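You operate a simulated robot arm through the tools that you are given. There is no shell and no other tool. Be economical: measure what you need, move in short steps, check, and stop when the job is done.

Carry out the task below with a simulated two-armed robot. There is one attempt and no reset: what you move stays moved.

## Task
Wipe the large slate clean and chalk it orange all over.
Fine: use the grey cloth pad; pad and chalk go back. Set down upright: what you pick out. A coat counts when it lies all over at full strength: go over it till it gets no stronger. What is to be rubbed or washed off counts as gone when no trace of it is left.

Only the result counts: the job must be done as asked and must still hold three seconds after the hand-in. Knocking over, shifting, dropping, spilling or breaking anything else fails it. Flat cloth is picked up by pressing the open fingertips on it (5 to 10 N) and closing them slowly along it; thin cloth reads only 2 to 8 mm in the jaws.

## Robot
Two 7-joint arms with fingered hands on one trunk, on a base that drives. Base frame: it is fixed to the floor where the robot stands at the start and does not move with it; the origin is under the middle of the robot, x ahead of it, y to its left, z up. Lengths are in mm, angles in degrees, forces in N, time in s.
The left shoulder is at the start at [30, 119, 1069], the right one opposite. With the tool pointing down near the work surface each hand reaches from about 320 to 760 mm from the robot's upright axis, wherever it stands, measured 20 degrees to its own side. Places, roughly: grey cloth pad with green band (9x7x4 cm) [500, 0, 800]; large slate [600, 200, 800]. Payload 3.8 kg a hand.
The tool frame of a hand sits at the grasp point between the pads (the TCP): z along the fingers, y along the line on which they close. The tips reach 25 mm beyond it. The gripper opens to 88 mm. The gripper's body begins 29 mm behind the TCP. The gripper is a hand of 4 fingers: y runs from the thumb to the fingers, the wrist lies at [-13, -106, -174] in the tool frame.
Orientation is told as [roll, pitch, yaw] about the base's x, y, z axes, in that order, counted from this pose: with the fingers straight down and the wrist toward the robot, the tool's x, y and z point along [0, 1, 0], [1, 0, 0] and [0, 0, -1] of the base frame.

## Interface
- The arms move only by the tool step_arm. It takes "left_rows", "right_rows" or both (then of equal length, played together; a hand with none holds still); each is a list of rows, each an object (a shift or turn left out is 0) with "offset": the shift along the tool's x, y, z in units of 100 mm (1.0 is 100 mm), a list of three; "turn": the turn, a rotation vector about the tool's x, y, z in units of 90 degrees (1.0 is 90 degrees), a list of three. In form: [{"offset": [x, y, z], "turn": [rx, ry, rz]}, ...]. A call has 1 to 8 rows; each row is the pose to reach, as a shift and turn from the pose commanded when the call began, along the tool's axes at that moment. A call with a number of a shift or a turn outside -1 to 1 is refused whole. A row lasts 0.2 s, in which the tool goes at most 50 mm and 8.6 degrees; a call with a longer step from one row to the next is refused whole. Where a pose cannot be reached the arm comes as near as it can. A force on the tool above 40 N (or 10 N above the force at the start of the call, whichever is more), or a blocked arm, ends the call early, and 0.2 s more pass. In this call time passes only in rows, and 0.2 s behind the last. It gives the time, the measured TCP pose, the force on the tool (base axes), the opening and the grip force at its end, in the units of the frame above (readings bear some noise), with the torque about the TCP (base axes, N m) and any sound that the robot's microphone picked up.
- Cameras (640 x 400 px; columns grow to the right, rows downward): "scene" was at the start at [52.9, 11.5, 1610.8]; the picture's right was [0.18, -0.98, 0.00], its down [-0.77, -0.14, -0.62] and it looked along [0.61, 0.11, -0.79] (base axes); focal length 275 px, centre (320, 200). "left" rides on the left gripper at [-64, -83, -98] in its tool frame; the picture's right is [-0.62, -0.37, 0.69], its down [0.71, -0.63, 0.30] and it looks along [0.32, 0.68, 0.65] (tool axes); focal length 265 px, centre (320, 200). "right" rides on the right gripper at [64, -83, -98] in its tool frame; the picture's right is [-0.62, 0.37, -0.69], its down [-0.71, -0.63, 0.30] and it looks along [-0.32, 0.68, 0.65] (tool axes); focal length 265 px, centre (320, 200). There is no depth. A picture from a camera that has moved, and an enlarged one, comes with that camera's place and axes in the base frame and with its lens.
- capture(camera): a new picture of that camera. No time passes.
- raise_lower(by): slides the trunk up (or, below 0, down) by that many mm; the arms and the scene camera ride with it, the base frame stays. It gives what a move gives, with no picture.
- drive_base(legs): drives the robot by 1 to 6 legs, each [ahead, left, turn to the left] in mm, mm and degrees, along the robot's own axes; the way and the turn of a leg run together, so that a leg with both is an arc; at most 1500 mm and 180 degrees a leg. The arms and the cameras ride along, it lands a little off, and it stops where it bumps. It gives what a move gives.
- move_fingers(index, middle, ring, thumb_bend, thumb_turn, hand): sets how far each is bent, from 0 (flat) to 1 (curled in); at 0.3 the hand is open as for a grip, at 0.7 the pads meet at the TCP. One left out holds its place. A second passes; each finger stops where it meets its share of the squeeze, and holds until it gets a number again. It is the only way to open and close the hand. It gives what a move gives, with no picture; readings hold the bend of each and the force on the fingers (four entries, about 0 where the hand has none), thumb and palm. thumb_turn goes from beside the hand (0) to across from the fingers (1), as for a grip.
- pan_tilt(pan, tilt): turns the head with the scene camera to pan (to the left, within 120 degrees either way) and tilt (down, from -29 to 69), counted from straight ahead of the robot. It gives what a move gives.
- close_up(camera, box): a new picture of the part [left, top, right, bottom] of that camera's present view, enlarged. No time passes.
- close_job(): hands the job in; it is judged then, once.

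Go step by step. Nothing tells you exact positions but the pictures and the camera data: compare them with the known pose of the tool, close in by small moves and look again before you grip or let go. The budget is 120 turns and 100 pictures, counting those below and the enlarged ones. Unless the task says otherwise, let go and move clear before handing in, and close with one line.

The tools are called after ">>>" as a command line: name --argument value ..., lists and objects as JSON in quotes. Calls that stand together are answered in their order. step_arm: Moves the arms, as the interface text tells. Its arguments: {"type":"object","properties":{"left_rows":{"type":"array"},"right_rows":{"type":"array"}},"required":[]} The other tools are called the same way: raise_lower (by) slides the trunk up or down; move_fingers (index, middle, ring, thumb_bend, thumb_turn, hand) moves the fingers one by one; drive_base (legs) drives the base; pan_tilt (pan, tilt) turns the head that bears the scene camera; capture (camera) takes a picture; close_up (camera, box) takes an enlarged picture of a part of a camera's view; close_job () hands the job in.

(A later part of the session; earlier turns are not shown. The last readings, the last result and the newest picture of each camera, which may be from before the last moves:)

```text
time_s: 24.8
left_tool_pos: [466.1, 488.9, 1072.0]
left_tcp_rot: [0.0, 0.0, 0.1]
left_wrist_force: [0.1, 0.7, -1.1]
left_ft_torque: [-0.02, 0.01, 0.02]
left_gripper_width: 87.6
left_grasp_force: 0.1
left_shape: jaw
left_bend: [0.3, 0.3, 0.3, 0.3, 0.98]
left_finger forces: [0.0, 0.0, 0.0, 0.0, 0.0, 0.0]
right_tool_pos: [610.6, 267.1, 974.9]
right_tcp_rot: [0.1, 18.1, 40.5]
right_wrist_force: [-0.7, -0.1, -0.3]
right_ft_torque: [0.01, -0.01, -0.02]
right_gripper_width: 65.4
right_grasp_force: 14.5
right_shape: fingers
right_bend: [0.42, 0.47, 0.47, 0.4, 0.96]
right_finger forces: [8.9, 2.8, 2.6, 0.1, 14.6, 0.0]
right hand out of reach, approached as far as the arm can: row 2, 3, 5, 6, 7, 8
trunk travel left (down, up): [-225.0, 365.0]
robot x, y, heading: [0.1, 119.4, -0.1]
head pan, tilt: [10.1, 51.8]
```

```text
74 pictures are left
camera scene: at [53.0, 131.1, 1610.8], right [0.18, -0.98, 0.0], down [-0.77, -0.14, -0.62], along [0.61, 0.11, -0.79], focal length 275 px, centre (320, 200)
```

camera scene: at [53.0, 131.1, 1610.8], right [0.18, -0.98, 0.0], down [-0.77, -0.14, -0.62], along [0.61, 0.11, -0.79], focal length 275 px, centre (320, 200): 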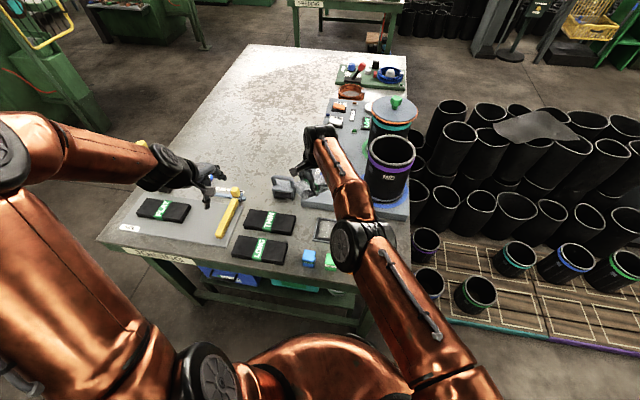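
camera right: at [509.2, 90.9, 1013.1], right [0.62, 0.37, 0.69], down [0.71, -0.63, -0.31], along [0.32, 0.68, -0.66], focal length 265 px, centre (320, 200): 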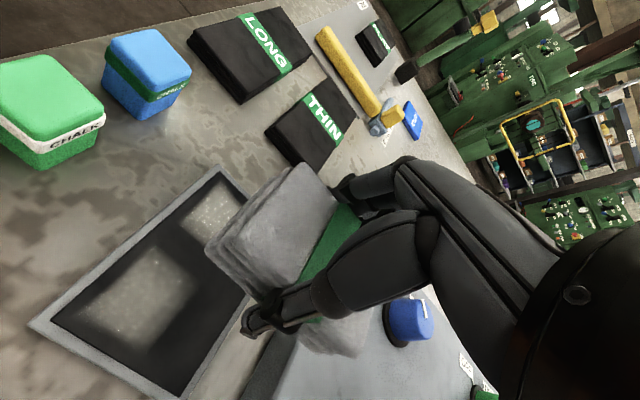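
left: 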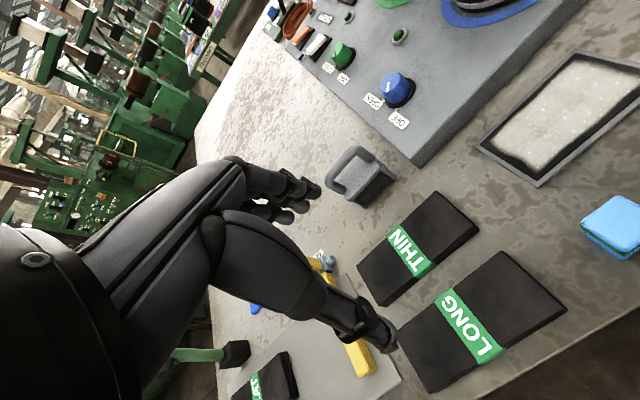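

The arm is still constrained. I take the hand high up and then far to the right, where the arm started in a natural posture, to free the joint.

>>> step_arm --right_rows '[{"offset": [0, 0.1, -0.3], "turn": [-0.07, 0, 0]}, {"offset": [0, 0.2, -0.6], "turn": [-0.14, 0, 0]}, {"offset": [-0.1, 0.2, -0.9], "turn": [-0.2, 0, 0]}, {"offset": [-0.4, 0.2, -1.0], "turn": [-0.2, 0, 0]}, {"offset": [-0.7, 0.2, -1.0], "turn": [-0.2, 0, 0.08]}, {"offset": [-1.0, 0.2, -1.0], "turn": [-0.2, 0, 0.16]}]'

>>> step_arm --right_rows '[{"offset": [-0.3, -0.2, -0.2]}, {"offset": [-0.6, -0.4, -0.4]}, {"offset": [-0.9, -0.6, -0.5]}, {"offset": [-1.0, -0.9, -0.5]}]'

>>> capture --camera "scene"

```text
time_s: 26.2
left_tool_pos: [467.3, 487.2, 1070.5]
left_tcp_rot: [0.0, -0.1, 0.0]
left_wrist_force: [0.3, 0.5, 0.0]
left_ft_torque: [-0.01, -0.03, 0.01]
left_gripper_width: 87.7
left_grasp_force: 0.1
left_shape: jaw
left_bend: [0.3, 0.3, 0.3, 0.3, 0.98]
left_finger forces: [0.0, 0.0, 0.1, 0.1, 0.1, 0.0]
right_tool_pos: [703.1, 219.3, 1063.7]
right_tcp_rot: [-2.1, -0.3, 26.3]
right_wrist_force: [0.3, -0.5, 0.0]
right_ft_torque: [0.01, 0.06, 0.03]
right_gripper_width: 65.3
right_grasp_force: 14.5
right_shape: fingers
right_bend: [0.42, 0.47, 0.47, 0.4, 0.96]
right_finger forces: [8.9, 2.6, 2.6, 0.1, 14.2, 0.0]
right hand out of reach, approached as far as the arm can: row 2, 3, 5, 6
trunk travel left (down, up): [-225.0, 365.0]
robot x, y, heading: [1.1, 117.9, -0.1]
head pan, tilt: [10.1, 51.8]
```

```text
time_s: 27.2
left_tool_pos: [466.7, 487.5, 1071.8]
left_tcp_rot: [0.0, 0.0, 0.1]
left_wrist_force: [0.4, 0.0, -0.2]
left_ft_torque: [0.01, -0.01, -0.02]
left_gripper_width: 87.7
left_grasp_force: 0.0
left_shape: jaw
left_bend: [0.3, 0.3, 0.3, 0.3, 0.98]
left_finger forces: [0.0, 0.0, 0.0, 0.0, 0.0, 0.0]
right_tool_pos: [731.4, 100.7, 1124.7]
right_tcp_rot: [-2.1, -0.1, 26.4]
right_wrist_force: [0.2, -0.2, -0.8]
right_ft_torque: [-0.01, 0.03, 0.01]
right_gripper_width: 65.3
right_grasp_force: 13.8
right_shape: fingers
right_bend: [0.42, 0.47, 0.47, 0.4, 0.96]
right_finger forces: [9.0, 2.6, 2.5, 0.0, 14.2, 0.0]
right hand out of reach, approached as far as the arm can: row 1, 2, 3, 4
trunk travel left (down, up): [-225.0, 365.0]
robot x, y, heading: [3.1, 120.9, -0.0]
head pan, tilt: [10.1, 51.8]
```

```text
73 pictures are left
camera scene: at [53.2, 130.6, 1610.8], right [0.18, -0.98, 0.0], down [-0.77, -0.14, -0.62], along [0.61, 0.11, -0.79], focal length 275 px, centre (320, 200)
```

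scene: 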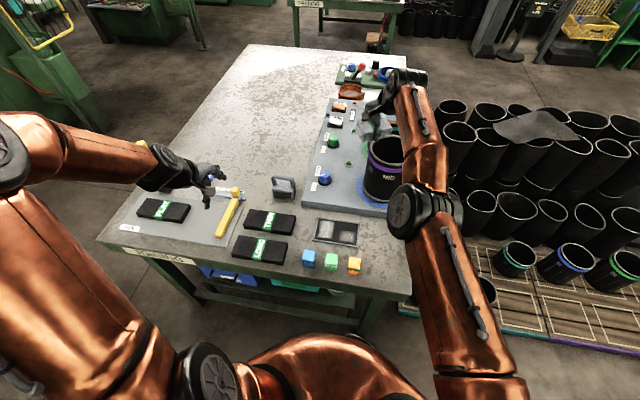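

The arm looks straight here. I continue to the right, high up, pulling inward as well.

>>> step_arm --right_rows '[{"offset": [-0.4, -0.2, 0]}, {"offset": [-0.8, -0.5, 0], "turn": [0, 0, 0.07]}, {"offset": [-1.0, -0.85, 0], "turn": [0, 0, 0.14]}, {"offset": [-1.0, -1.0, -0.2], "turn": [0, 0, 0.21]}, {"offset": [-1.0, -1.0, -0.4], "turn": [0, 0, 0.28]}]'

>>> step_arm --right_rows '[{"offset": [-0.4, -0.1, 0]}, {"offset": [-0.8, -0.3, 0]}, {"offset": [-1.0, -0.7, 0]}, {"offset": [-1.0, -1.0, 0]}]'

>>> capture --camera "scene"

```text
time_s: 28.4
left_tool_pos: [467.3, 487.4, 1070.4]
left_tcp_rot: [-0.1, 0.0, 0.0]
left_wrist_force: [0.4, -0.9, -0.6]
left_ft_torque: [-0.02, 0.01, -0.05]
left_gripper_width: 87.7
left_grasp_force: 0.0
left_shape: jaw
left_bend: [0.3, 0.3, 0.3, 0.3, 0.98]
left_finger forces: [0.0, 0.0, 0.1, 0.0, 0.1, 0.0]
right_tool_pos: [743.2, -30.7, 1188.4]
right_tcp_rot: [-1.9, -1.0, 1.0]
right_wrist_force: [0.1, 0.0, 0.2]
right_ft_torque: [-0.05, 0.02, 0.0]
right_gripper_width: 65.3
right_grasp_force: 14.3
right_shape: fingers
right_bend: [0.42, 0.47, 0.47, 0.4, 0.96]
right_finger forces: [8.8, 2.6, 2.5, 0.0, 14.2, 0.0]
right hand out of reach, approached as far as the arm can: row 1, 2, 3, 4, 5
trunk travel left (down, up): [-225.0, 365.0]
robot x, y, heading: [-2.9, 122.7, -0.2]
head pan, tilt: [10.1, 51.8]
```

```text
time_s: 29.4
left_tool_pos: [465.8, 487.7, 1071.5]
left_tcp_rot: [-0.1, -0.1, 0.0]
left_wrist_force: [-0.5, 1.5, -0.3]
left_ft_torque: [0.01, 0.01, -0.02]
left_gripper_width: 87.6
left_grasp_force: 0.1
left_shape: jaw
left_bend: [0.3, 0.3, 0.3, 0.3, 0.98]
left_finger forces: [0.0, 0.0, 0.0, 0.1, 0.0, 0.1]
right_tool_pos: [729.7, -145.5, 1212.8]
right_tcp_rot: [-1.9, -1.1, 1.0]
right_wrist_force: [0.6, -0.2, -0.3]
right_ft_torque: [0.01, -0.02, 0.02]
right_gripper_width: 65.1
right_grasp_force: 13.4
right_shape: fingers
right_bend: [0.42, 0.47, 0.47, 0.4, 0.96]
right_finger forces: [8.8, 2.7, 2.6, 0.0, 14.0, 0.1]
right hand out of reach, approached as far as the arm can: row 1, 2, 3, 4
trunk travel left (down, up): [-225.0, 365.0]
robot x, y, heading: [-1.3, 119.8, -0.1]
head pan, tilt: [10.1, 51.8]
```

```text
72 pictures are left
camera scene: at [52.8, 130.5, 1610.8], right [0.18, -0.98, 0.0], down [-0.77, -0.14, -0.62], along [0.61, 0.11, -0.79], focal length 275 px, centre (320, 200)
```

scene: 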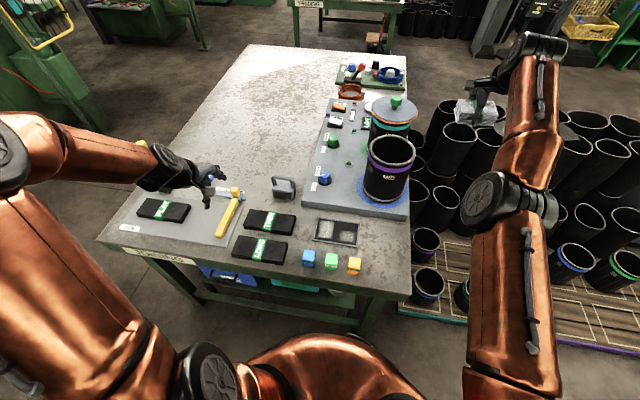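

I now try straight down from here, at constant x (which lies inside the reach sphere), to see if the elbow bends.

>>> step_arm --right_rows '[{"offset": [0, 0, 0.2]}, {"offset": [0, 0, 0.4]}, {"offset": [0, 0, 0.6]}, {"offset": [0, -0.05, 0.8]}, {"offset": [0, -0.1, 1.0]}, {"offset": [0, -0.3, 1.0]}, {"offset": [0, -0.5, 1.0]}]'

```text
time_s: 31.0
left_tool_pos: [466.1, 487.2, 1071.0]
left_tcp_rot: [0.0, 0.1, 0.0]
left_wrist_force: [-0.1, 0.0, -0.6]
left_ft_torque: [0.0, -0.01, 0.02]
left_gripper_width: 87.7
left_grasp_force: 0.1
left_shape: jaw
left_bend: [0.3, 0.3, 0.3, 0.3, 0.98]
left_finger forces: [0.1, 0.0, 0.0, 0.0, 0.0, 0.0]
right_tool_pos: [747.3, -157.7, 1113.7]
right_tcp_rot: [-1.8, -1.1, 1.1]
right_wrist_force: [-0.2, -0.1, -0.6]
right_ft_torque: [0.03, 0.01, 0.01]
right_gripper_width: 65.1
right_grasp_force: 14.2
right_shape: fingers
right_bend: [0.42, 0.47, 0.47, 0.4, 0.96]
right_finger forces: [8.7, 2.6, 2.5, 0.1, 14.1, 0.1]
right hand out of reach, approached as far as the arm can: row 1, 2, 3, 4, 5, 6, 7
trunk travel left (down, up): [-225.0, 365.0]
robot x, y, heading: [2.5, 119.4, 0.1]
head pan, tilt: [10.1, 51.8]
```

I try a stronger pitch (fingers toward the robot): once the wrist joint reaches its limit, the elbow must bend.

>>> step_arm --right_rows '[{"offset": [0, -0.1, 0], "turn": [0.09, 0, 0]}, {"offset": [0, -0.2, 0], "turn": [0.18, 0, 0]}, {"offset": [0, -0.3, 0], "turn": [0.27, 0, 0]}, {"offset": [0, -0.4, 0], "turn": [0.36, 0, 0]}, {"offset": [0, -0.5, 0], "turn": [0.45, 0, 0]}, {"offset": [0, -0.6, 0], "turn": [0.54, 0, 0]}, {"offset": [0, -0.8, 0], "turn": [0.63, 0, 0]}, {"offset": [0, -1.0, 0], "turn": [0.72, 0, 0]}]'

>>> capture --camera "scene"

```text
time_s: 32.8
left_tool_pos: [466.0, 487.4, 1071.5]
left_tcp_rot: [0.1, -0.1, -0.1]
left_wrist_force: [-0.9, 0.0, -0.1]
left_ft_torque: [0.0, -0.02, -0.03]
left_gripper_width: 87.7
left_grasp_force: 0.1
left_shape: jaw
left_bend: [0.3, 0.3, 0.3, 0.3, 0.98]
left_finger forces: [0.1, 0.1, 0.0, 0.1, 0.0, 0.0]
right_tool_pos: [544.9, -131.5, 1112.9]
right_tcp_rot: [-4.0, 59.8, -2.4]
right_wrist_force: [-0.4, -0.6, -0.5]
right_ft_torque: [0.03, -0.01, 0.04]
right_gripper_width: 64.5
right_grasp_force: 13.1
right_shape: fingers
right_bend: [0.42, 0.47, 0.47, 0.41, 0.96]
right_finger forces: [8.7, 2.5, 2.4, 0.0, 13.5, 0.0]
right hand out of reach, approached as far as the arm can: row 1, 2, 3, 4, 5, 6, 7, 8
trunk travel left (down, up): [-225.0, 365.0]
robot x, y, heading: [2.0, 118.9, -0.3]
head pan, tilt: [10.1, 51.8]
```

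```text
71 pictures are left
camera scene: at [52.4, 131.0, 1610.8], right [0.18, -0.98, 0.0], down [-0.77, -0.14, -0.62], along [0.61, 0.11, -0.79], focal length 275 px, centre (320, 200)
```

scene: 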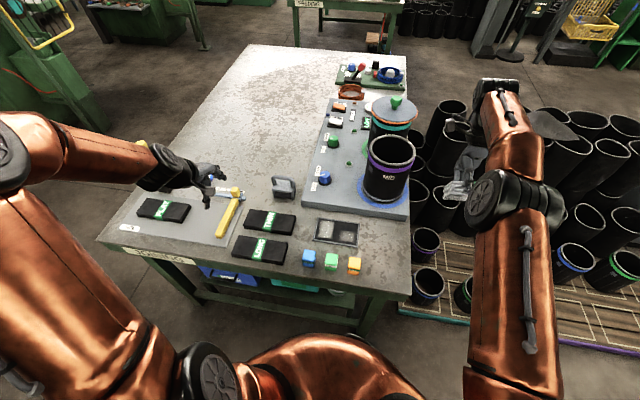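

Orientation error is starting to appear; I push a little further.

>>> step_arm --right_rows '[{"turn": [0.09, 0, 0]}, {"turn": [0.18, 0, 0]}, {"turn": [0.27, 0, 0]}, {"turn": [0.36, 0, 0]}, {"turn": [0.45, 0, 0]}]'

>>> capture --camera "scene"

```text
time_s: 34.0
left_tool_pos: [464.8, 488.9, 1070.4]
left_tcp_rot: [-0.2, -0.1, 0.0]
left_wrist_force: [0.1, -0.1, -0.2]
left_ft_torque: [-0.01, 0.0, -0.01]
left_gripper_width: 87.6
left_grasp_force: 0.0
left_shape: jaw
left_bend: [0.3, 0.3, 0.3, 0.3, 0.98]
left_finger forces: [0.0, 0.0, 0.0, 0.0, 0.0, 0.0]
right_tool_pos: [419.0, -163.2, 1100.5]
right_tcp_rot: [-144.2, 84.2, -140.5]
right_wrist_force: [-0.1, 1.0, -0.6]
right_ft_torque: [0.0, -0.03, 0.0]
right_gripper_width: 64.0
right_grasp_force: 13.6
right_shape: fingers
right_bend: [0.42, 0.47, 0.47, 0.41, 0.96]
right_finger forces: [8.4, 2.7, 2.3, 0.0, 13.5, 0.0]
right hand out of reach, approached as far as the arm can: row 1, 2, 3, 4, 5
trunk travel left (down, up): [-225.0, 365.0]
robot x, y, heading: [-0.1, 115.1, 0.1]
head pan, tilt: [10.1, 51.8]
```

```text
70 pictures are left
camera scene: at [51.9, 133.0, 1610.9], right [0.18, -0.98, 0.0], down [-0.77, -0.14, -0.62], along [0.61, 0.11, -0.79], focal length 275 px, centre (320, 200)
```

scene: 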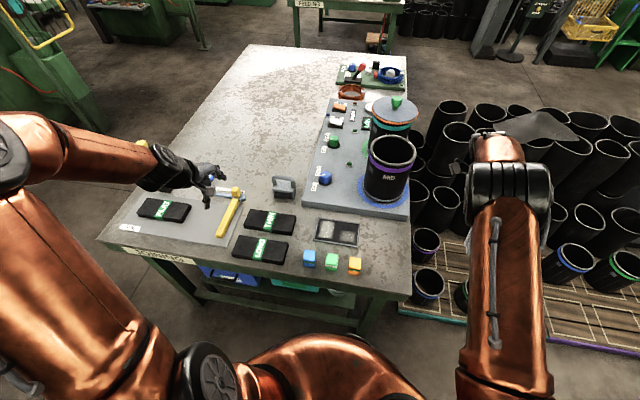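

The posture changed: the elbow is bent now. I turn the hand back to upright while keeping it well inside the reach.

>>> step_arm --right_rows '[{"offset": [0, 0, -0.08], "turn": [-0.092, 0, 0]}, {"offset": [0, 0, -0.16], "turn": [-0.184, 0, 0]}, {"offset": [0, 0, -0.24], "turn": [-0.276, 0, 0]}, {"offset": [0, 0, -0.32], "turn": [-0.368, 0, 0]}, {"offset": [0, 0, -0.4], "turn": [-0.46, 0, 0]}, {"offset": [0, 0, -0.5], "turn": [-0.552, 0, 0]}, {"offset": [0, 0, -0.6], "turn": [-0.644, 0, 0]}, {"offset": [0, 0, -0.7], "turn": [-0.736, 0, 0]}]'

>>> capture --camera "scene"

```text
time_s: 35.8
left_tool_pos: [465.4, 487.2, 1071.2]
left_tcp_rot: [0.0, -0.1, 0.0]
left_wrist_force: [0.6, 0.6, -0.3]
left_ft_torque: [0.0, -0.05, 0.01]
left_gripper_width: 87.8
left_grasp_force: 0.0
left_shape: jaw
left_bend: [0.3, 0.3, 0.3, 0.3, 0.98]
left_finger forces: [0.0, 0.1, 0.0, 0.1, 0.0, 0.0]
right_tool_pos: [489.3, -162.0, 1093.3]
right_tcp_rot: [-4.0, 28.4, 1.6]
right_wrist_force: [0.8, 0.1, -0.7]
right_ft_torque: [-0.02, 0.0, 0.02]
right_gripper_width: 63.7
right_grasp_force: 12.1
right_shape: fingers
right_bend: [0.42, 0.47, 0.47, 0.41, 0.96]
right_finger forces: [7.9, 2.5, 2.2, 0.1, 12.7, 0.1]
trunk travel left (down, up): [-225.0, 365.0]
robot x, y, heading: [2.0, 120.9, 0.2]
head pan, tilt: [10.1, 51.8]
```

```text
69 pictures are left
camera scene: at [52.4, 130.6, 1610.8], right [0.18, -0.98, 0.0], down [-0.77, -0.14, -0.62], along [0.61, 0.11, -0.79], focal length 275 px, centre (320, 200)
```

scene: 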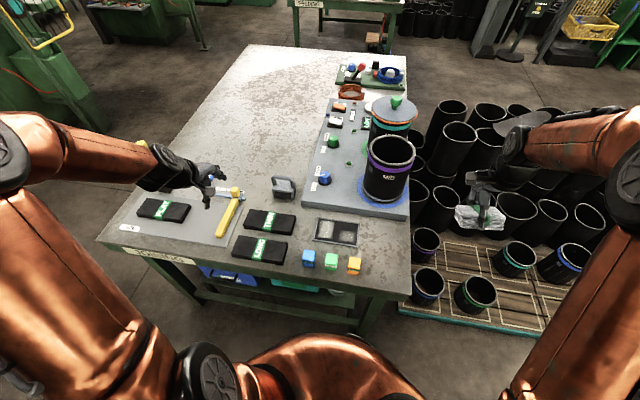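

Freed: the elbow is out to the right again. I level the hand (yaw 0, wrist toward the robot), which stays well within reach over the slate too.

>>> step_arm --right_rows '[{"turn": [-0.08, 0.011, 0.005]}, {"turn": [-0.16, 0.022, 0.009]}, {"turn": [-0.24, 0.033, 0.013]}, {"turn": [-0.316, 0.044, 0.018]}]'

>>> move_fingers --hand "right" --index 0.55 --middle 0.55 --ring 0.55 --thumb_bend 0.55

>>> capture --camera "right"

>>> close_up --camera "scene" --box '[290, 190, 390, 290]'

```text
time_s: 36.8
left_tool_pos: [467.0, 486.8, 1072.3]
left_tcp_rot: [0.1, 0.1, 0.0]
left_wrist_force: [0.3, -0.1, -0.3]
left_ft_torque: [-0.05, -0.02, 0.06]
left_gripper_width: 87.6
left_grasp_force: 0.0
left_shape: jaw
left_bend: [0.3, 0.3, 0.3, 0.3, 0.98]
left_finger forces: [0.0, 0.0, 0.0, 0.0, 0.0, 0.1]
right_tool_pos: [488.5, -162.9, 1094.2]
right_tcp_rot: [0.0, -0.1, 1.1]
right_wrist_force: [0.9, 0.5, -0.1]
right_ft_torque: [0.0, -0.03, 0.01]
right_gripper_width: 63.8
right_grasp_force: 12.7
right_shape: fingers
right_bend: [0.42, 0.47, 0.47, 0.42, 0.96]
right_finger forces: [7.7, 2.5, 2.2, 0.0, 12.6, 0.0]
trunk travel left (down, up): [-225.0, 365.0]
robot x, y, heading: [0.2, 119.4, -0.1]
head pan, tilt: [10.1, 51.8]
```

```text
time_s: 37.8
left_tool_pos: [467.7, 488.1, 1072.3]
left_tcp_rot: [0.0, 0.0, -0.1]
left_wrist_force: [0.8, -0.6, 0.4]
left_ft_torque: [-0.01, -0.03, 0.03]
left_gripper_width: 87.9
left_grasp_force: 0.1
left_shape: jaw
left_bend: [0.3, 0.3, 0.3, 0.3, 0.98]
left_finger forces: [0.1, 0.0, 0.1, 0.0, 0.0, 0.0]
right_tool_pos: [488.8, -163.4, 1092.9]
right_tcp_rot: [-0.2, 0.1, 1.1]
right_wrist_force: [0.4, 0.3, -1.2]
right_ft_torque: [0.01, 0.0, 0.01]
right_gripper_width: 62.7
right_grasp_force: 19.9
right_shape: fingers
right_bend: [0.43, 0.49, 0.49, 0.42, 0.95]
right_finger forces: [10.9, 4.7, 4.3, 0.0, 20.5, 0.0]
trunk travel left (down, up): [-225.0, 365.0]
robot x, y, heading: [-0.0, 119.9, -0.1]
head pan, tilt: [10.1, 51.8]
```

```text
68 pictures are left
camera right: at [403.3, -99.6, 1192.0], right [0.38, -0.61, 0.69], down [-0.62, -0.73, -0.3], along [0.69, -0.31, -0.65], focal length 265 px, centre (320, 200)
```

right: 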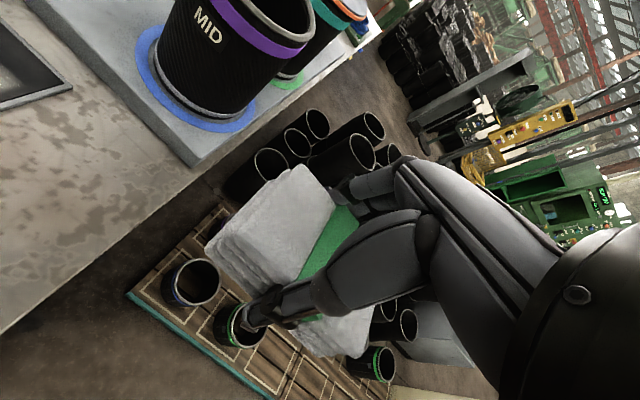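

```text
4.00 times, centred on (340, 240) of scene
camera zoom: at [53.0, 130.7, 1610.8], right [0.18, -0.98, 0.0], down [-0.77, -0.14, -0.62], along [0.61, 0.11, -0.79], focal length 1101 px, centre (240, 40)
```

zoom: 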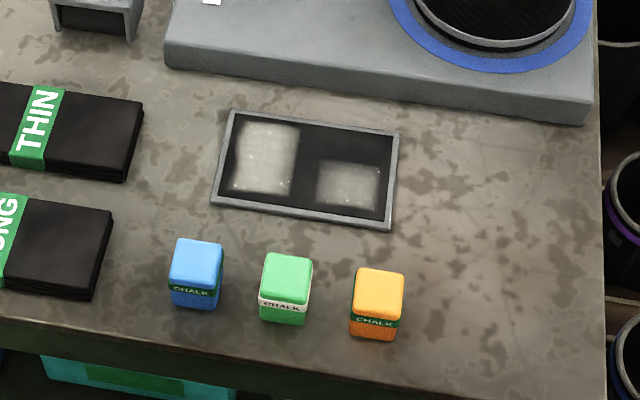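

Nothing was disturbed, and the grip is at 20 N. Now I carry the pad across to the slate with this yaw.

>>> step_arm --right_rows '[{"offset": [0.25, 0, 0.1]}, {"offset": [0.5, 0, 0.3]}, {"offset": [0.75, 0, 0.5]}, {"offset": [1.0, 0, 0.7]}]'

>>> step_arm --right_rows '[{"offset": [0.3, 0, 0.1]}, {"offset": [0.6, 0, 0.3]}, {"offset": [0.9, 0, 0.5]}, {"offset": [1.0, 0.1, 0.6]}]'

>>> step_arm --right_rows '[{"offset": [0.3, 0.1, 0]}, {"offset": [0.7, 0.3, 0.2]}, {"offset": [1.0, 0.45, 0.4]}, {"offset": [1.0, 0.5, 0.6]}]'

>>> close_up --camera "scene" --box '[260, 170, 420, 290]'

```text
time_s: 38.8
left_tool_pos: [467.8, 488.0, 1071.9]
left_tcp_rot: [0.0, 0.0, -0.1]
left_wrist_force: [0.3, -0.7, 0.0]
left_ft_torque: [-0.03, 0.04, 0.01]
left_gripper_width: 87.7
left_grasp_force: 0.0
left_shape: jaw
left_bend: [0.3, 0.3, 0.3, 0.3, 0.98]
left_finger forces: [0.0, 0.1, 0.0, 0.0, 0.0, 0.0]
right_tool_pos: [487.6, -61.2, 1023.7]
right_tcp_rot: [-0.1, 0.1, 1.1]
right_wrist_force: [-0.6, -0.6, -1.1]
right_ft_torque: [-0.01, 0.02, -0.01]
right_gripper_width: 62.5
right_grasp_force: 20.0
right_shape: fingers
right_bend: [0.43, 0.49, 0.49, 0.42, 0.95]
right_finger forces: [10.7, 4.7, 4.3, 0.0, 20.2, 0.0]
trunk travel left (down, up): [-225.0, 365.0]
robot x, y, heading: [-0.6, 116.0, 0.0]
head pan, tilt: [10.1, 51.8]
```

```text
time_s: 39.8
left_tool_pos: [466.7, 486.8, 1071.4]
left_tcp_rot: [0.0, 0.0, 0.0]
left_wrist_force: [-0.3, 0.1, -0.1]
left_ft_torque: [0.01, -0.02, 0.05]
left_gripper_width: 87.6
left_grasp_force: 0.0
left_shape: jaw
left_bend: [0.3, 0.3, 0.3, 0.3, 0.98]
left_finger forces: [0.0, 0.0, 0.1, 0.0, 0.0, 0.0]
right_tool_pos: [495.0, 37.8, 963.0]
right_tcp_rot: [0.0, 0.1, 1.2]
right_wrist_force: [-0.1, 0.4, -0.6]
right_ft_torque: [-0.03, 0.02, 0.02]
right_gripper_width: 62.3
right_grasp_force: 19.8
right_shape: fingers
right_bend: [0.43, 0.49, 0.49, 0.42, 0.95]
right_finger forces: [10.6, 4.7, 4.2, 0.0, 20.1, 0.0]
trunk travel left (down, up): [-225.0, 365.0]
robot x, y, heading: [3.0, 120.1, -0.4]
head pan, tilt: [10.1, 51.8]
```

```text
time_s: 40.8
left_tool_pos: [467.4, 487.4, 1071.2]
left_tcp_rot: [0.0, 0.1, 0.0]
left_wrist_force: [0.4, 0.3, -0.1]
left_ft_torque: [0.01, -0.01, -0.02]
left_gripper_width: 87.5
left_grasp_force: 0.0
left_shape: jaw
left_bend: [0.3, 0.3, 0.3, 0.3, 0.98]
left_finger forces: [0.0, 0.0, 0.0, 0.0, 0.1, 0.1]
right_tool_pos: [545.0, 137.1, 903.4]
right_tcp_rot: [0.1, 0.1, 1.1]
right_wrist_force: [0.3, -0.5, -0.6]
right_ft_torque: [-0.02, 0.0, 0.05]
right_gripper_width: 62.5
right_grasp_force: 19.3
right_shape: fingers
right_bend: [0.43, 0.49, 0.49, 0.42, 0.95]
right_finger forces: [10.6, 4.7, 4.2, 0.0, 19.9, 0.0]
trunk travel left (down, up): [-225.0, 365.0]
robot x, y, heading: [3.5, 118.7, -0.1]
head pan, tilt: [10.1, 51.8]
```

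```text
3.33 times, centred on (340, 230) of scene
camera zoom: at [53.8, 130.2, 1610.8], right [0.18, -0.98, 0.0], down [-0.77, -0.14, -0.62], along [0.61, 0.11, -0.79], focal length 918 px, centre (253, 100)
```

zoom: 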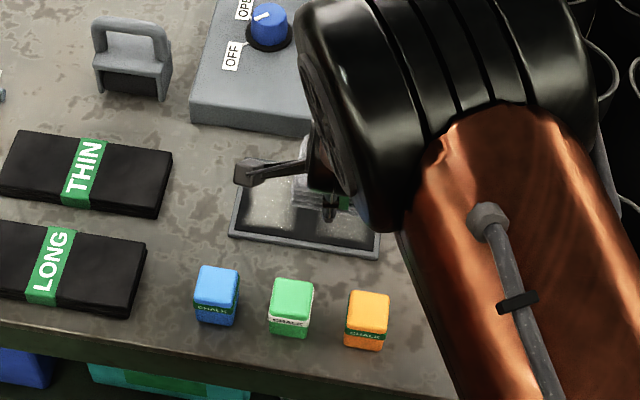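

The hand is over the slate's right part. I lower to near contact.

>>> step_arm --right_rows '[{"offset": [0, -0.04, 0.3], "turn": [0, 0, 0.006]}, {"offset": [0, -0.06, 0.58], "turn": [0, 0, 0.012]}, {"offset": [0, -0.06, 0.61], "turn": [0, 0, 0.012]}]'

>>> step_arm --right_rows '[{"offset": [0, 0, 0.02]}, {"offset": [0, 0, 0.03]}]'

```text
time_s: 41.6
left_tool_pos: [466.0, 487.6, 1071.5]
left_tcp_rot: [-0.1, 0.0, 0.1]
left_wrist_force: [-1.1, 0.5, -0.6]
left_ft_torque: [0.0, -0.01, 0.01]
left_gripper_width: 87.8
left_grasp_force: 0.0
left_shape: jaw
left_bend: [0.3, 0.3, 0.3, 0.3, 0.98]
left_finger forces: [0.1, 0.0, 0.0, 0.1, 0.0, 0.0]
right_tool_pos: [538.4, 137.4, 841.4]
right_tcp_rot: [0.0, 0.0, 0.0]
right_wrist_force: [-0.2, -0.9, 2.2]
right_ft_torque: [0.08, -0.08, -0.06]
right_gripper_width: 62.5
right_grasp_force: 20.1
right_shape: fingers
right_bend: [0.43, 0.49, 0.49, 0.42, 0.95]
right_finger forces: [11.1, 4.6, 4.1, 0.0, 20.3, 0.1]
trunk travel left (down, up): [-225.0, 365.0]
robot x, y, heading: [-2.8, 118.0, -0.2]
head pan, tilt: [10.1, 51.8]
```

```text
time_s: 42.2
left_tool_pos: [466.1, 487.2, 1072.4]
left_tcp_rot: [0.0, -0.2, 0.0]
left_wrist_force: [-0.2, 1.3, -0.5]
left_ft_torque: [0.0, -0.02, 0.02]
left_gripper_width: 87.6
left_grasp_force: 0.1
left_shape: jaw
left_bend: [0.3, 0.3, 0.3, 0.3, 0.98]
left_finger forces: [0.0, 0.0, 0.0, 0.0, 0.0, 0.0]
right_tool_pos: [537.7, 137.4, 840.2]
right_tcp_rot: [0.0, -0.2, 0.0]
right_wrist_force: [-2.0, -2.8, 13.2]
right_ft_torque: [0.0, -0.3, -0.02]
right_gripper_width: 62.5
right_grasp_force: 20.8
right_shape: fingers
right_bend: [0.43, 0.49, 0.49, 0.42, 0.95]
right_finger forces: [10.5, 4.7, 4.2, 0.0, 21.2, 0.1]
trunk travel left (down, up): [-225.0, 365.0]
robot x, y, heading: [-2.7, 124.8, -0.1]
head pan, tilt: [10.1, 51.8]
```

Contact with 13 N. I sweep in lanes over the whole inner face.

>>> step_arm --right_rows '[{"offset": [-0.06, 0, 0]}, {"offset": [0.2, 0, 0]}, {"offset": [0.55, 0, 0]}, {"offset": [0.55, 0.13, 0]}, {"offset": [0.2, 0.13, 0]}, {"offset": [-0.06, 0.13, 0]}, {"offset": [-0.06, 0.26, 0]}, {"offset": [0.2, 0.26, 0]}]'

>>> step_arm --right_rows '[{"offset": [0.35, 0, 0]}, {"offset": [0.1, 0, 0]}, {"offset": [-0.26, 0, 0]}, {"offset": [-0.26, -0.26, 0]}, {"offset": [0.1, -0.26, 0]}, {"offset": [0.35, -0.26, 0]}, {"offset": [0.35, 0, 0]}, {"offset": [0, 0, 0]}]'

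>>> step_arm --right_rows '[{"offset": [0, -0.1, -0.2]}, {"offset": [0, -0.3, -0.5]}, {"offset": [-0.4, -0.5, -0.8]}, {"offset": [-0.8, -0.7, -0.9]}]'

>>> close_up --camera "scene" --box '[290, 190, 390, 290]'

```text
time_s: 44.0
left_tool_pos: [465.0, 487.1, 1071.3]
left_tcp_rot: [0.0, 0.0, -0.1]
left_wrist_force: [0.2, -0.4, -0.4]
left_ft_torque: [-0.03, 0.0, 0.01]
left_gripper_width: 87.6
left_grasp_force: 0.1
left_shape: jaw
left_bend: [0.3, 0.3, 0.3, 0.3, 0.98]
left_finger forces: [0.0, 0.0, 0.0, 0.0, 0.0, 0.1]
right_tool_pos: [561.6, 157.2, 838.9]
right_tcp_rot: [-0.1, -0.1, -0.2]
right_wrist_force: [0.5, -5.6, 12.9]
right_ft_torque: [-0.12, -0.38, -0.18]
right_gripper_width: 63.0
right_grasp_force: 20.0
right_shape: fingers
right_bend: [0.44, 0.49, 0.5, 0.43, 0.95]
right_finger forces: [11.2, 5.2, 4.2, 0.0, 19.9, 0.0]
trunk travel left (down, up): [-225.0, 365.0]
robot x, y, heading: [0.1, 117.6, -0.3]
head pan, tilt: [10.1, 51.8]
```

```text
time_s: 45.8
left_tool_pos: [466.9, 486.7, 1072.9]
left_tcp_rot: [0.0, 0.0, 0.0]
left_wrist_force: [0.0, 0.4, -0.3]
left_ft_torque: [-0.01, -0.05, 0.03]
left_gripper_width: 87.4
left_grasp_force: 0.0
left_shape: jaw
left_bend: [0.3, 0.3, 0.3, 0.3, 0.98]
left_finger forces: [0.0, 0.0, 0.2, 0.0, 0.0, 0.1]
right_tool_pos: [562.5, 159.3, 840.2]
right_tcp_rot: [-0.1, 0.0, 0.1]
right_wrist_force: [2.0, 1.8, 5.2]
right_ft_torque: [0.06, -0.22, 0.07]
right_gripper_width: 62.7
right_grasp_force: 19.8
right_shape: fingers
right_bend: [0.43, 0.49, 0.49, 0.43, 0.95]
right_finger forces: [11.1, 5.1, 4.5, 0.1, 19.4, 0.0]
trunk travel left (down, up): [-225.0, 365.0]
robot x, y, heading: [-1.3, 122.4, -0.1]
head pan, tilt: [10.1, 51.8]
```

```text
refused: row 3 steps farther than a row can; nothing moved
```

```text
4.00 times, centred on (340, 240) of scene
camera zoom: at [52.7, 129.6, 1610.8], right [0.18, -0.98, 0.0], down [-0.77, -0.14, -0.62], along [0.61, 0.11, -0.79], focal length 1101 px, centre (240, 40)
```

zoom: 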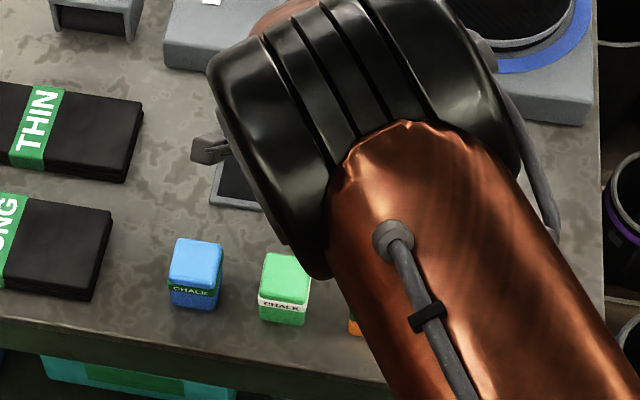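

Force dropped to 5 N at the end. I press 1 mm deeper, sweep once more, then lift clear to look.

>>> step_arm --right_rows '[{"offset": [0.35, 0, 0.01]}, {"offset": [0.36, -0.13, 0.01]}, {"offset": [0.36, -0.28, 0.01]}, {"offset": [0, -0.28, 0.01]}, {"offset": [-0.28, -0.28, 0.01]}, {"offset": [-0.28, -0.13, 0.01]}, {"offset": [-0.28, 0.01, 0.01]}, {"offset": [0, 0.01, 0.01]}]'

>>> step_arm --right_rows '[{"offset": [0.36, -0.01, 0]}, {"offset": [0.36, -0.15, 0]}, {"offset": [0, -0.15, 0]}, {"offset": [-0.28, -0.15, 0]}, {"offset": [-0.28, -0.15, -0.2]}, {"offset": [-0.28, -0.35, -0.5]}, {"offset": [-0.6, -0.5, -0.7]}, {"offset": [-1.0, -0.6, -0.7]}]'

>>> step_arm --right_rows '[{"offset": [-0.4, -0.1, -0.1]}, {"offset": [-0.7, -0.1, -0.1]}]'

>>> close_up --camera "scene" --box '[290, 190, 390, 290]'

```text
time_s: 47.6
left_tool_pos: [466.3, 487.2, 1072.3]
left_tcp_rot: [0.0, 0.0, 0.0]
left_wrist_force: [0.0, 1.3, -0.5]
left_ft_torque: [-0.02, 0.04, -0.02]
left_gripper_width: 87.7
left_grasp_force: 0.0
left_shape: jaw
left_bend: [0.3, 0.3, 0.3, 0.3, 0.98]
left_finger forces: [0.0, 0.0, 0.0, 0.1, 0.1, 0.0]
right_tool_pos: [564.2, 160.1, 838.7]
right_tcp_rot: [-0.2, 0.0, -0.1]
right_wrist_force: [1.0, -3.2, 8.4]
right_ft_torque: [-0.03, -0.24, -0.08]
right_gripper_width: 62.9
right_grasp_force: 20.3
right_shape: fingers
right_bend: [0.44, 0.5, 0.5, 0.43, 0.95]
right_finger forces: [11.2, 4.9, 4.0, 0.1, 20.1, 0.0]
trunk travel left (down, up): [-225.0, 365.0]
robot x, y, heading: [-1.6, 121.7, 0.0]
head pan, tilt: [10.1, 51.8]
```

```text
time_s: 49.4
left_tool_pos: [466.5, 486.5, 1071.5]
left_tcp_rot: [0.1, 0.0, -0.2]
left_wrist_force: [0.1, 0.1, 0.5]
left_ft_torque: [0.01, -0.01, 0.0]
left_gripper_width: 87.8
left_grasp_force: 0.0
left_shape: jaw
left_bend: [0.3, 0.3, 0.3, 0.3, 0.98]
left_finger forces: [0.0, 0.0, 0.1, 0.1, 0.1, 0.0]
right_tool_pos: [504.1, 59.1, 906.9]
right_tcp_rot: [0.0, 0.0, 0.0]
right_wrist_force: [-0.4, -0.3, -1.0]
right_ft_torque: [0.03, 0.05, -0.01]
right_gripper_width: 62.9
right_grasp_force: 18.7
right_shape: fingers
right_bend: [0.44, 0.5, 0.49, 0.43, 0.95]
right_finger forces: [10.7, 4.3, 3.8, 0.1, 19.1, 0.0]
trunk travel left (down, up): [-225.0, 365.0]
robot x, y, heading: [1.1, 118.6, -0.0]
head pan, tilt: [10.1, 51.8]
```

```text
time_s: 50.0
left_tool_pos: [466.6, 487.8, 1071.3]
left_tcp_rot: [0.0, 0.1, 0.0]
left_wrist_force: [0.1, 0.1, -0.8]
left_ft_torque: [0.0, 0.0, 0.01]
left_gripper_width: 87.6
left_grasp_force: 0.1
left_shape: jaw
left_bend: [0.3, 0.3, 0.3, 0.3, 0.98]
left_finger forces: [0.0, 0.1, 0.0, 0.0, 0.0, 0.1]
right_tool_pos: [494.3, -10.5, 919.7]
right_tcp_rot: [-0.2, 0.1, 0.2]
right_wrist_force: [0.4, 0.3, 0.7]
right_ft_torque: [-0.01, 0.0, 0.02]
right_gripper_width: 62.8
right_grasp_force: 19.1
right_shape: fingers
right_bend: [0.44, 0.5, 0.49, 0.43, 0.95]
right_finger forces: [10.6, 4.2, 3.7, 0.0, 19.1, 0.0]
trunk travel left (down, up): [-225.0, 365.0]
robot x, y, heading: [-1.7, 116.3, -0.1]
head pan, tilt: [10.1, 51.8]
```

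```text
4.00 times, centred on (340, 240) of scene
camera zoom: at [53.2, 130.8, 1610.8], right [0.18, -0.98, 0.0], down [-0.77, -0.14, -0.62], along [0.61, 0.11, -0.79], focal length 1101 px, centre (240, 40)
```

zoom: 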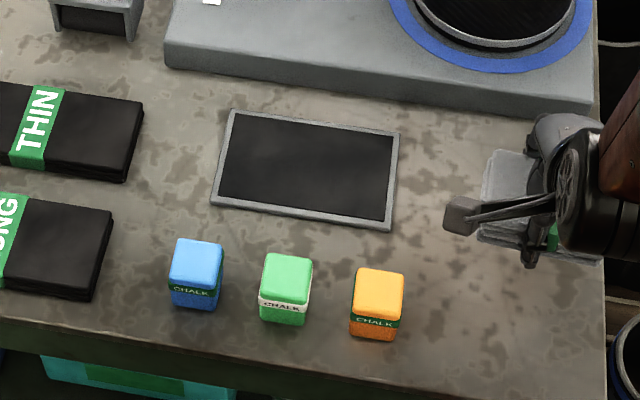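

>>> close_up --camera "scene" --box '[318, 212, 368, 248]'

```text
11.11 times, centred on (343, 230) of scene
camera zoom: at [53.2, 130.8, 1610.8], right [0.18, -0.98, 0.0], down [-0.77, -0.14, -0.62], along [0.61, 0.11, -0.79], focal length 3059 px, centre (64, -133)
```

zoom: 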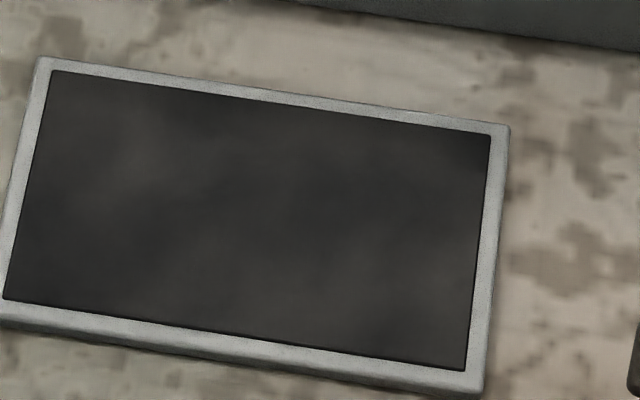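

A faint haze is left, so I wipe again with several passes.

>>> step_arm --right_rows '[{"offset": [0.4, 0.1, 0]}, {"offset": [0.8, 0.2, 0]}, {"offset": [1.0, 0.3, 0]}, {"offset": [1.0, 0.45, 0.2]}]'

>>> step_arm --right_rows '[{"offset": [0.4, 0, 0.2]}, {"offset": [0.42, 0, 0.5]}, {"offset": [0.42, 0, 0.6]}, {"offset": [0.42, 0, 0.62]}]'

```text
time_s: 51.0
left_tool_pos: [468.1, 487.9, 1069.4]
left_tcp_rot: [0.0, 0.0, 0.0]
left_wrist_force: [0.9, 0.7, 0.7]
left_ft_torque: [0.02, -0.01, -0.01]
left_gripper_width: 87.8
left_grasp_force: 0.1
left_shape: jaw
left_bend: [0.3, 0.3, 0.3, 0.3, 0.98]
left_finger forces: [0.1, 0.0, 0.1, 0.0, 0.1, 0.0]
right_tool_pos: [539.2, 89.4, 897.3]
right_tcp_rot: [0.0, 0.1, 0.1]
right_wrist_force: [-0.1, 0.2, -0.4]
right_ft_torque: [0.0, 0.02, -0.02]
right_gripper_width: 62.6
right_grasp_force: 19.0
right_shape: fingers
right_bend: [0.44, 0.5, 0.49, 0.43, 0.95]
right_finger forces: [10.6, 4.4, 3.7, 0.1, 19.0, 0.0]
trunk travel left (down, up): [-225.0, 365.0]
robot x, y, heading: [1.5, 117.2, -0.2]
head pan, tilt: [10.1, 51.8]
```

```text
time_s: 52.0
left_tool_pos: [464.8, 487.2, 1072.4]
left_tcp_rot: [0.0, 0.0, 0.0]
left_wrist_force: [-0.7, -0.4, -0.1]
left_ft_torque: [-0.01, 0.02, 0.0]
left_gripper_width: 87.7
left_grasp_force: 0.1
left_shape: jaw
left_bend: [0.3, 0.3, 0.3, 0.3, 0.98]
left_finger forces: [0.1, 0.1, 0.0, 0.0, 0.0, 0.0]
right_tool_pos: [539.4, 129.5, 839.5]
right_tcp_rot: [-0.1, -0.2, 0.1]
right_wrist_force: [-3.9, -3.0, 14.1]
right_ft_torque: [-0.09, -0.29, 0.0]
right_gripper_width: 62.9
right_grasp_force: 21.0
right_shape: fingers
right_bend: [0.44, 0.5, 0.49, 0.43, 0.95]
right_finger forces: [10.2, 4.7, 3.8, 0.0, 23.0, 0.0]
trunk travel left (down, up): [-225.0, 365.0]
robot x, y, heading: [0.6, 120.2, 0.1]
head pan, tilt: [10.1, 51.8]
```

>>> step_arm --right_rows '[{"offset": [0.31, -0.02, 0]}, {"offset": [0.62, -0.02, 0]}, {"offset": [0.62, 0.12, 0]}, {"offset": [0.31, 0.12, 0]}, {"offset": [0, 0.12, 0]}, {"offset": [0, 0.26, 0]}, {"offset": [0.31, 0.26, 0]}, {"offset": [0.62, 0.26, 0]}]'

>>> step_arm --right_rows '[{"offset": [0, -0.28, 0.007]}, {"offset": [-0.31, -0.28, 0.007]}, {"offset": [-0.62, -0.28, 0.007]}, {"offset": [-0.62, 0, 0.007]}, {"offset": [-0.31, 0, 0.007]}, {"offset": [0, 0, 0.007]}, {"offset": [0, -0.14, 0.007]}, {"offset": [-0.31, -0.14, 0.007]}]'

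>>> step_arm --right_rows '[{"offset": [-0.31, 0, 0]}, {"offset": [-0.31, 0, -0.2]}, {"offset": [-0.31, -0.2, -0.5]}, {"offset": [-0.6, -0.4, -0.7]}, {"offset": [-1.0, -0.5, -0.7]}]'

>>> step_arm --right_rows '[{"offset": [-0.4, -0.1, -0.1]}, {"offset": [-0.6, -0.1, -0.1]}]'

>>> close_up --camera "scene" --box '[318, 212, 368, 248]'

```text
time_s: 53.8
left_tool_pos: [465.9, 486.9, 1072.8]
left_tcp_rot: [0.0, -0.1, 0.0]
left_wrist_force: [-0.5, 0.6, 0.8]
left_ft_torque: [0.01, -0.02, 0.0]
left_gripper_width: 87.6
left_grasp_force: 0.1
left_shape: jaw
left_bend: [0.3, 0.3, 0.3, 0.3, 0.98]
left_finger forces: [0.0, 0.1, 0.1, 0.1, 0.1, 0.1]
right_tool_pos: [565.0, 191.5, 837.0]
right_tcp_rot: [-0.1, -0.2, 0.0]
right_wrist_force: [-0.8, -8.3, 22.4]
right_ft_torque: [-0.22, -0.59, -0.18]
right_gripper_width: 63.8
right_grasp_force: 24.0
right_shape: fingers
right_bend: [0.44, 0.49, 0.5, 0.43, 0.95]
right_finger forces: [11.3, 11.0, 4.3, 0.0, 22.0, 0.0]
trunk travel left (down, up): [-225.0, 365.0]
robot x, y, heading: [0.2, 119.6, -0.2]
head pan, tilt: [10.1, 51.8]
```

```text
time_s: 55.6
left_tool_pos: [464.4, 488.5, 1070.7]
left_tcp_rot: [0.0, -0.2, 0.0]
left_wrist_force: [-0.6, 0.0, -0.8]
left_ft_torque: [-0.01, -0.01, -0.02]
left_gripper_width: 87.4
left_grasp_force: 0.0
left_shape: jaw
left_bend: [0.3, 0.3, 0.3, 0.3, 0.98]
left_finger forces: [0.0, 0.1, 0.0, 0.0, 0.0, 0.1]
right_tool_pos: [550.3, 165.6, 836.7]
right_tcp_rot: [0.1, 0.0, 0.3]
right_wrist_force: [-0.1, 7.8, 22.9]
right_ft_torque: [-0.04, -0.38, 0.15]
right_gripper_width: 64.3
right_grasp_force: 28.3
right_shape: fingers
right_bend: [0.42, 0.47, 0.49, 0.43, 0.94]
right_finger forces: [11.4, 18.6, 3.9, 0.1, 23.2, 0.1]
trunk travel left (down, up): [-225.0, 365.0]
robot x, y, heading: [-0.8, 119.3, 0.1]
head pan, tilt: [10.1, 51.8]
```

```text
time_s: 56.8
left_tool_pos: [466.5, 487.1, 1071.4]
left_tcp_rot: [-0.1, 0.0, 0.0]
left_wrist_force: [0.4, 0.7, 0.5]
left_ft_torque: [-0.03, 0.04, 0.0]
left_gripper_width: 87.9
left_grasp_force: 0.2
left_shape: jaw
left_bend: [0.3, 0.3, 0.3, 0.3, 0.98]
left_finger forces: [0.0, 0.0, 0.0, 0.0, 0.0, 0.0]
right_tool_pos: [499.9, 61.1, 906.6]
right_tcp_rot: [-0.1, 0.1, 0.1]
right_wrist_force: [1.3, -0.5, 0.0]
right_ft_torque: [0.03, -0.01, -0.03]
right_gripper_width: 64.0
right_grasp_force: 21.4
right_shape: fingers
right_bend: [0.43, 0.49, 0.49, 0.43, 0.95]
right_finger forces: [11.7, 4.9, 4.0, 0.0, 21.0, 0.0]
trunk travel left (down, up): [-225.0, 365.0]
robot x, y, heading: [-0.0, 119.7, -0.0]
head pan, tilt: [10.1, 51.8]
```

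```text
time_s: 57.4
left_tool_pos: [467.5, 486.8, 1071.3]
left_tcp_rot: [0.1, 0.0, -0.1]
left_wrist_force: [0.0, 0.0, -0.5]
left_ft_torque: [0.02, 0.02, 0.03]
left_gripper_width: 87.7
left_grasp_force: 0.1
left_shape: jaw
left_bend: [0.3, 0.3, 0.3, 0.3, 0.98]
left_finger forces: [0.0, 0.0, 0.0, 0.0, 0.0, 0.1]
right_tool_pos: [489.4, 2.4, 915.3]
right_tcp_rot: [-0.2, 0.0, 0.2]
right_wrist_force: [0.2, 0.4, -0.1]
right_ft_torque: [0.01, -0.02, 0.05]
right_gripper_width: 63.8
right_grasp_force: 20.6
right_shape: fingers
right_bend: [0.43, 0.49, 0.49, 0.43, 0.95]
right_finger forces: [11.5, 4.7, 3.8, 0.0, 20.8, 0.0]
trunk travel left (down, up): [-225.0, 365.0]
robot x, y, heading: [0.3, 116.1, 0.1]
head pan, tilt: [10.1, 51.8]
```

```text
11.11 times, centred on (343, 230) of scene
camera zoom: at [53.3, 131.5, 1610.8], right [0.18, -0.98, 0.0], down [-0.77, -0.14, -0.62], along [0.61, 0.11, -0.79], focal length 3059 px, centre (64, -133)
```

zoom: 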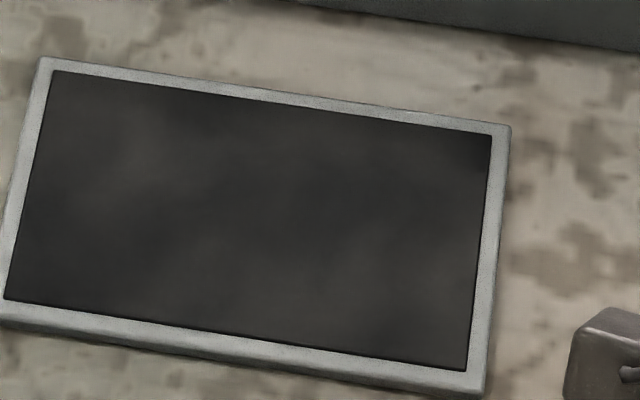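

The look is unchanged from the pass before, so that is the slate's own texture: it is clean. Now I turn the hand back to yaw 90 over the pad's place to set it down as it was.

>>> step_arm --right_rows '[{"offset": [0, -0.02, 0], "turn": [0, 0, -0.09]}, {"offset": [-0.01, -0.04, 0], "turn": [0, 0, -0.18]}, {"offset": [-0.02, -0.06, 0], "turn": [0, 0, -0.27]}, {"offset": [-0.03, -0.08, 0], "turn": [0, 0, -0.36]}, {"offset": [-0.04, -0.1, 0], "turn": [0, 0, -0.45]}, {"offset": [-0.05, -0.12, 0], "turn": [0, 0, -0.54]}, {"offset": [-0.06, -0.14, 0], "turn": [0, 0, -0.63]}, {"offset": [-0.06, -0.15, 0], "turn": [0, 0, -0.72]}]'

>>> step_arm --right_rows '[{"offset": [0, 0, 0.15], "turn": [0, 0, -0.09]}, {"offset": [0, 0, 0.3], "turn": [0, 0, -0.18]}, {"offset": [0, 0, 0.4], "turn": [0, 0, -0.28]}, {"offset": [0, 0, 0.4], "turn": [0, 0, -0.28]}]'

>>> capture --camera "right"

>>> capture --camera "scene"

```text
time_s: 59.2
left_tool_pos: [466.5, 487.5, 1072.0]
left_tcp_rot: [0.0, -0.1, 0.0]
left_wrist_force: [-0.3, 0.2, -0.5]
left_ft_torque: [0.0, -0.01, 0.02]
left_gripper_width: 87.5
left_grasp_force: 0.0
left_shape: jaw
left_bend: [0.3, 0.3, 0.3, 0.3, 0.98]
left_finger forces: [0.0, 0.1, 0.0, 0.0, 0.0, 0.1]
right_tool_pos: [476.6, -4.6, 914.8]
right_tcp_rot: [0.0, 0.1, 64.9]
right_wrist_force: [0.4, 0.0, 0.0]
right_ft_torque: [0.02, -0.02, -0.03]
right_gripper_width: 63.5
right_grasp_force: 20.0
right_shape: fingers
right_bend: [0.43, 0.49, 0.49, 0.43, 0.95]
right_finger forces: [11.2, 4.7, 3.9, 0.1, 20.3, 0.0]
trunk travel left (down, up): [-225.0, 365.0]
robot x, y, heading: [1.2, 122.0, -0.0]
head pan, tilt: [10.1, 51.8]
```

```text
refused: row 3 steps farther than a row can; nothing moved
```

```text
61 pictures are left
camera right: at [381.6, -52.8, 1014.0], right [0.72, 0.07, 0.69], down [0.38, -0.87, -0.3], along [0.58, 0.48, -0.65], focal length 265 px, centre (320, 200)
```

right: 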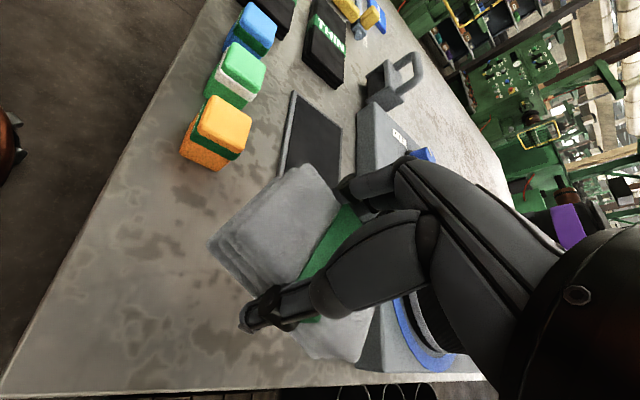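

```text
60 pictures are left
camera scene: at [53.2, 130.6, 1610.8], right [0.18, -0.98, 0.0], down [-0.77, -0.14, -0.62], along [0.61, 0.11, -0.79], focal length 275 px, centre (320, 200)
```

scene: 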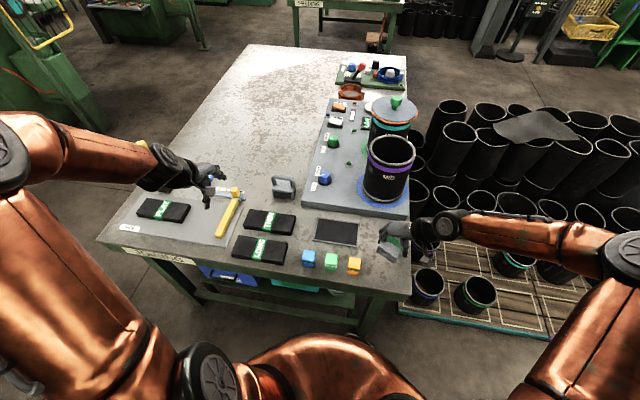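

>>> step_arm --right_rows '[{"offset": [0.01, 0, 0.15], "turn": [0, 0, -0.092]}, {"offset": [0.02, 0, 0.3], "turn": [0, 0, -0.184]}, {"offset": [0.022, 0, 0.5], "turn": [0, 0, -0.277]}, {"offset": [0.022, 0, 0.7], "turn": [0, 0, -0.279]}]'

>>> close_up --camera "scene" --box '[320, 190, 460, 290]'

```text
time_s: 60.2
left_tool_pos: [467.2, 486.0, 1071.8]
left_tcp_rot: [0.0, 0.1, 0.1]
left_wrist_force: [0.3, -0.2, -0.3]
left_ft_torque: [-0.01, 0.03, -0.04]
left_gripper_width: 87.8
left_grasp_force: 0.0
left_shape: jaw
left_bend: [0.3, 0.3, 0.3, 0.3, 0.98]
left_finger forces: [0.1, 0.0, 0.0, 0.1, 0.0, 0.0]
right_tool_pos: [472.0, -3.0, 846.2]
right_tcp_rot: [0.0, 0.0, 90.0]
right_wrist_force: [0.1, -0.1, -0.1]
right_ft_torque: [0.0, 0.02, 0.01]
right_gripper_width: 63.6
right_grasp_force: 20.1
right_shape: fingers
right_bend: [0.43, 0.49, 0.49, 0.43, 0.95]
right_finger forces: [11.1, 4.7, 3.8, 0.0, 20.3, 0.0]
trunk travel left (down, up): [-225.0, 365.0]
robot x, y, heading: [2.3, 120.4, -0.1]
head pan, tilt: [10.1, 51.8]
```

```text
4.00 times, centred on (390, 240) of scene
camera zoom: at [53.0, 130.8, 1610.8], right [0.18, -0.98, 0.0], down [-0.77, -0.14, -0.62], along [0.61, 0.11, -0.79], focal length 1101 px, centre (40, 40)
```

zoom: 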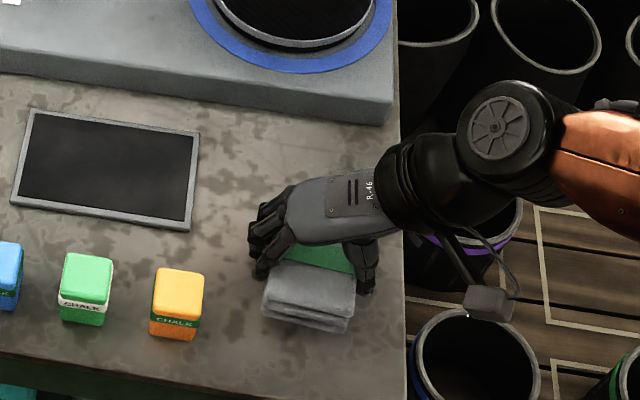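

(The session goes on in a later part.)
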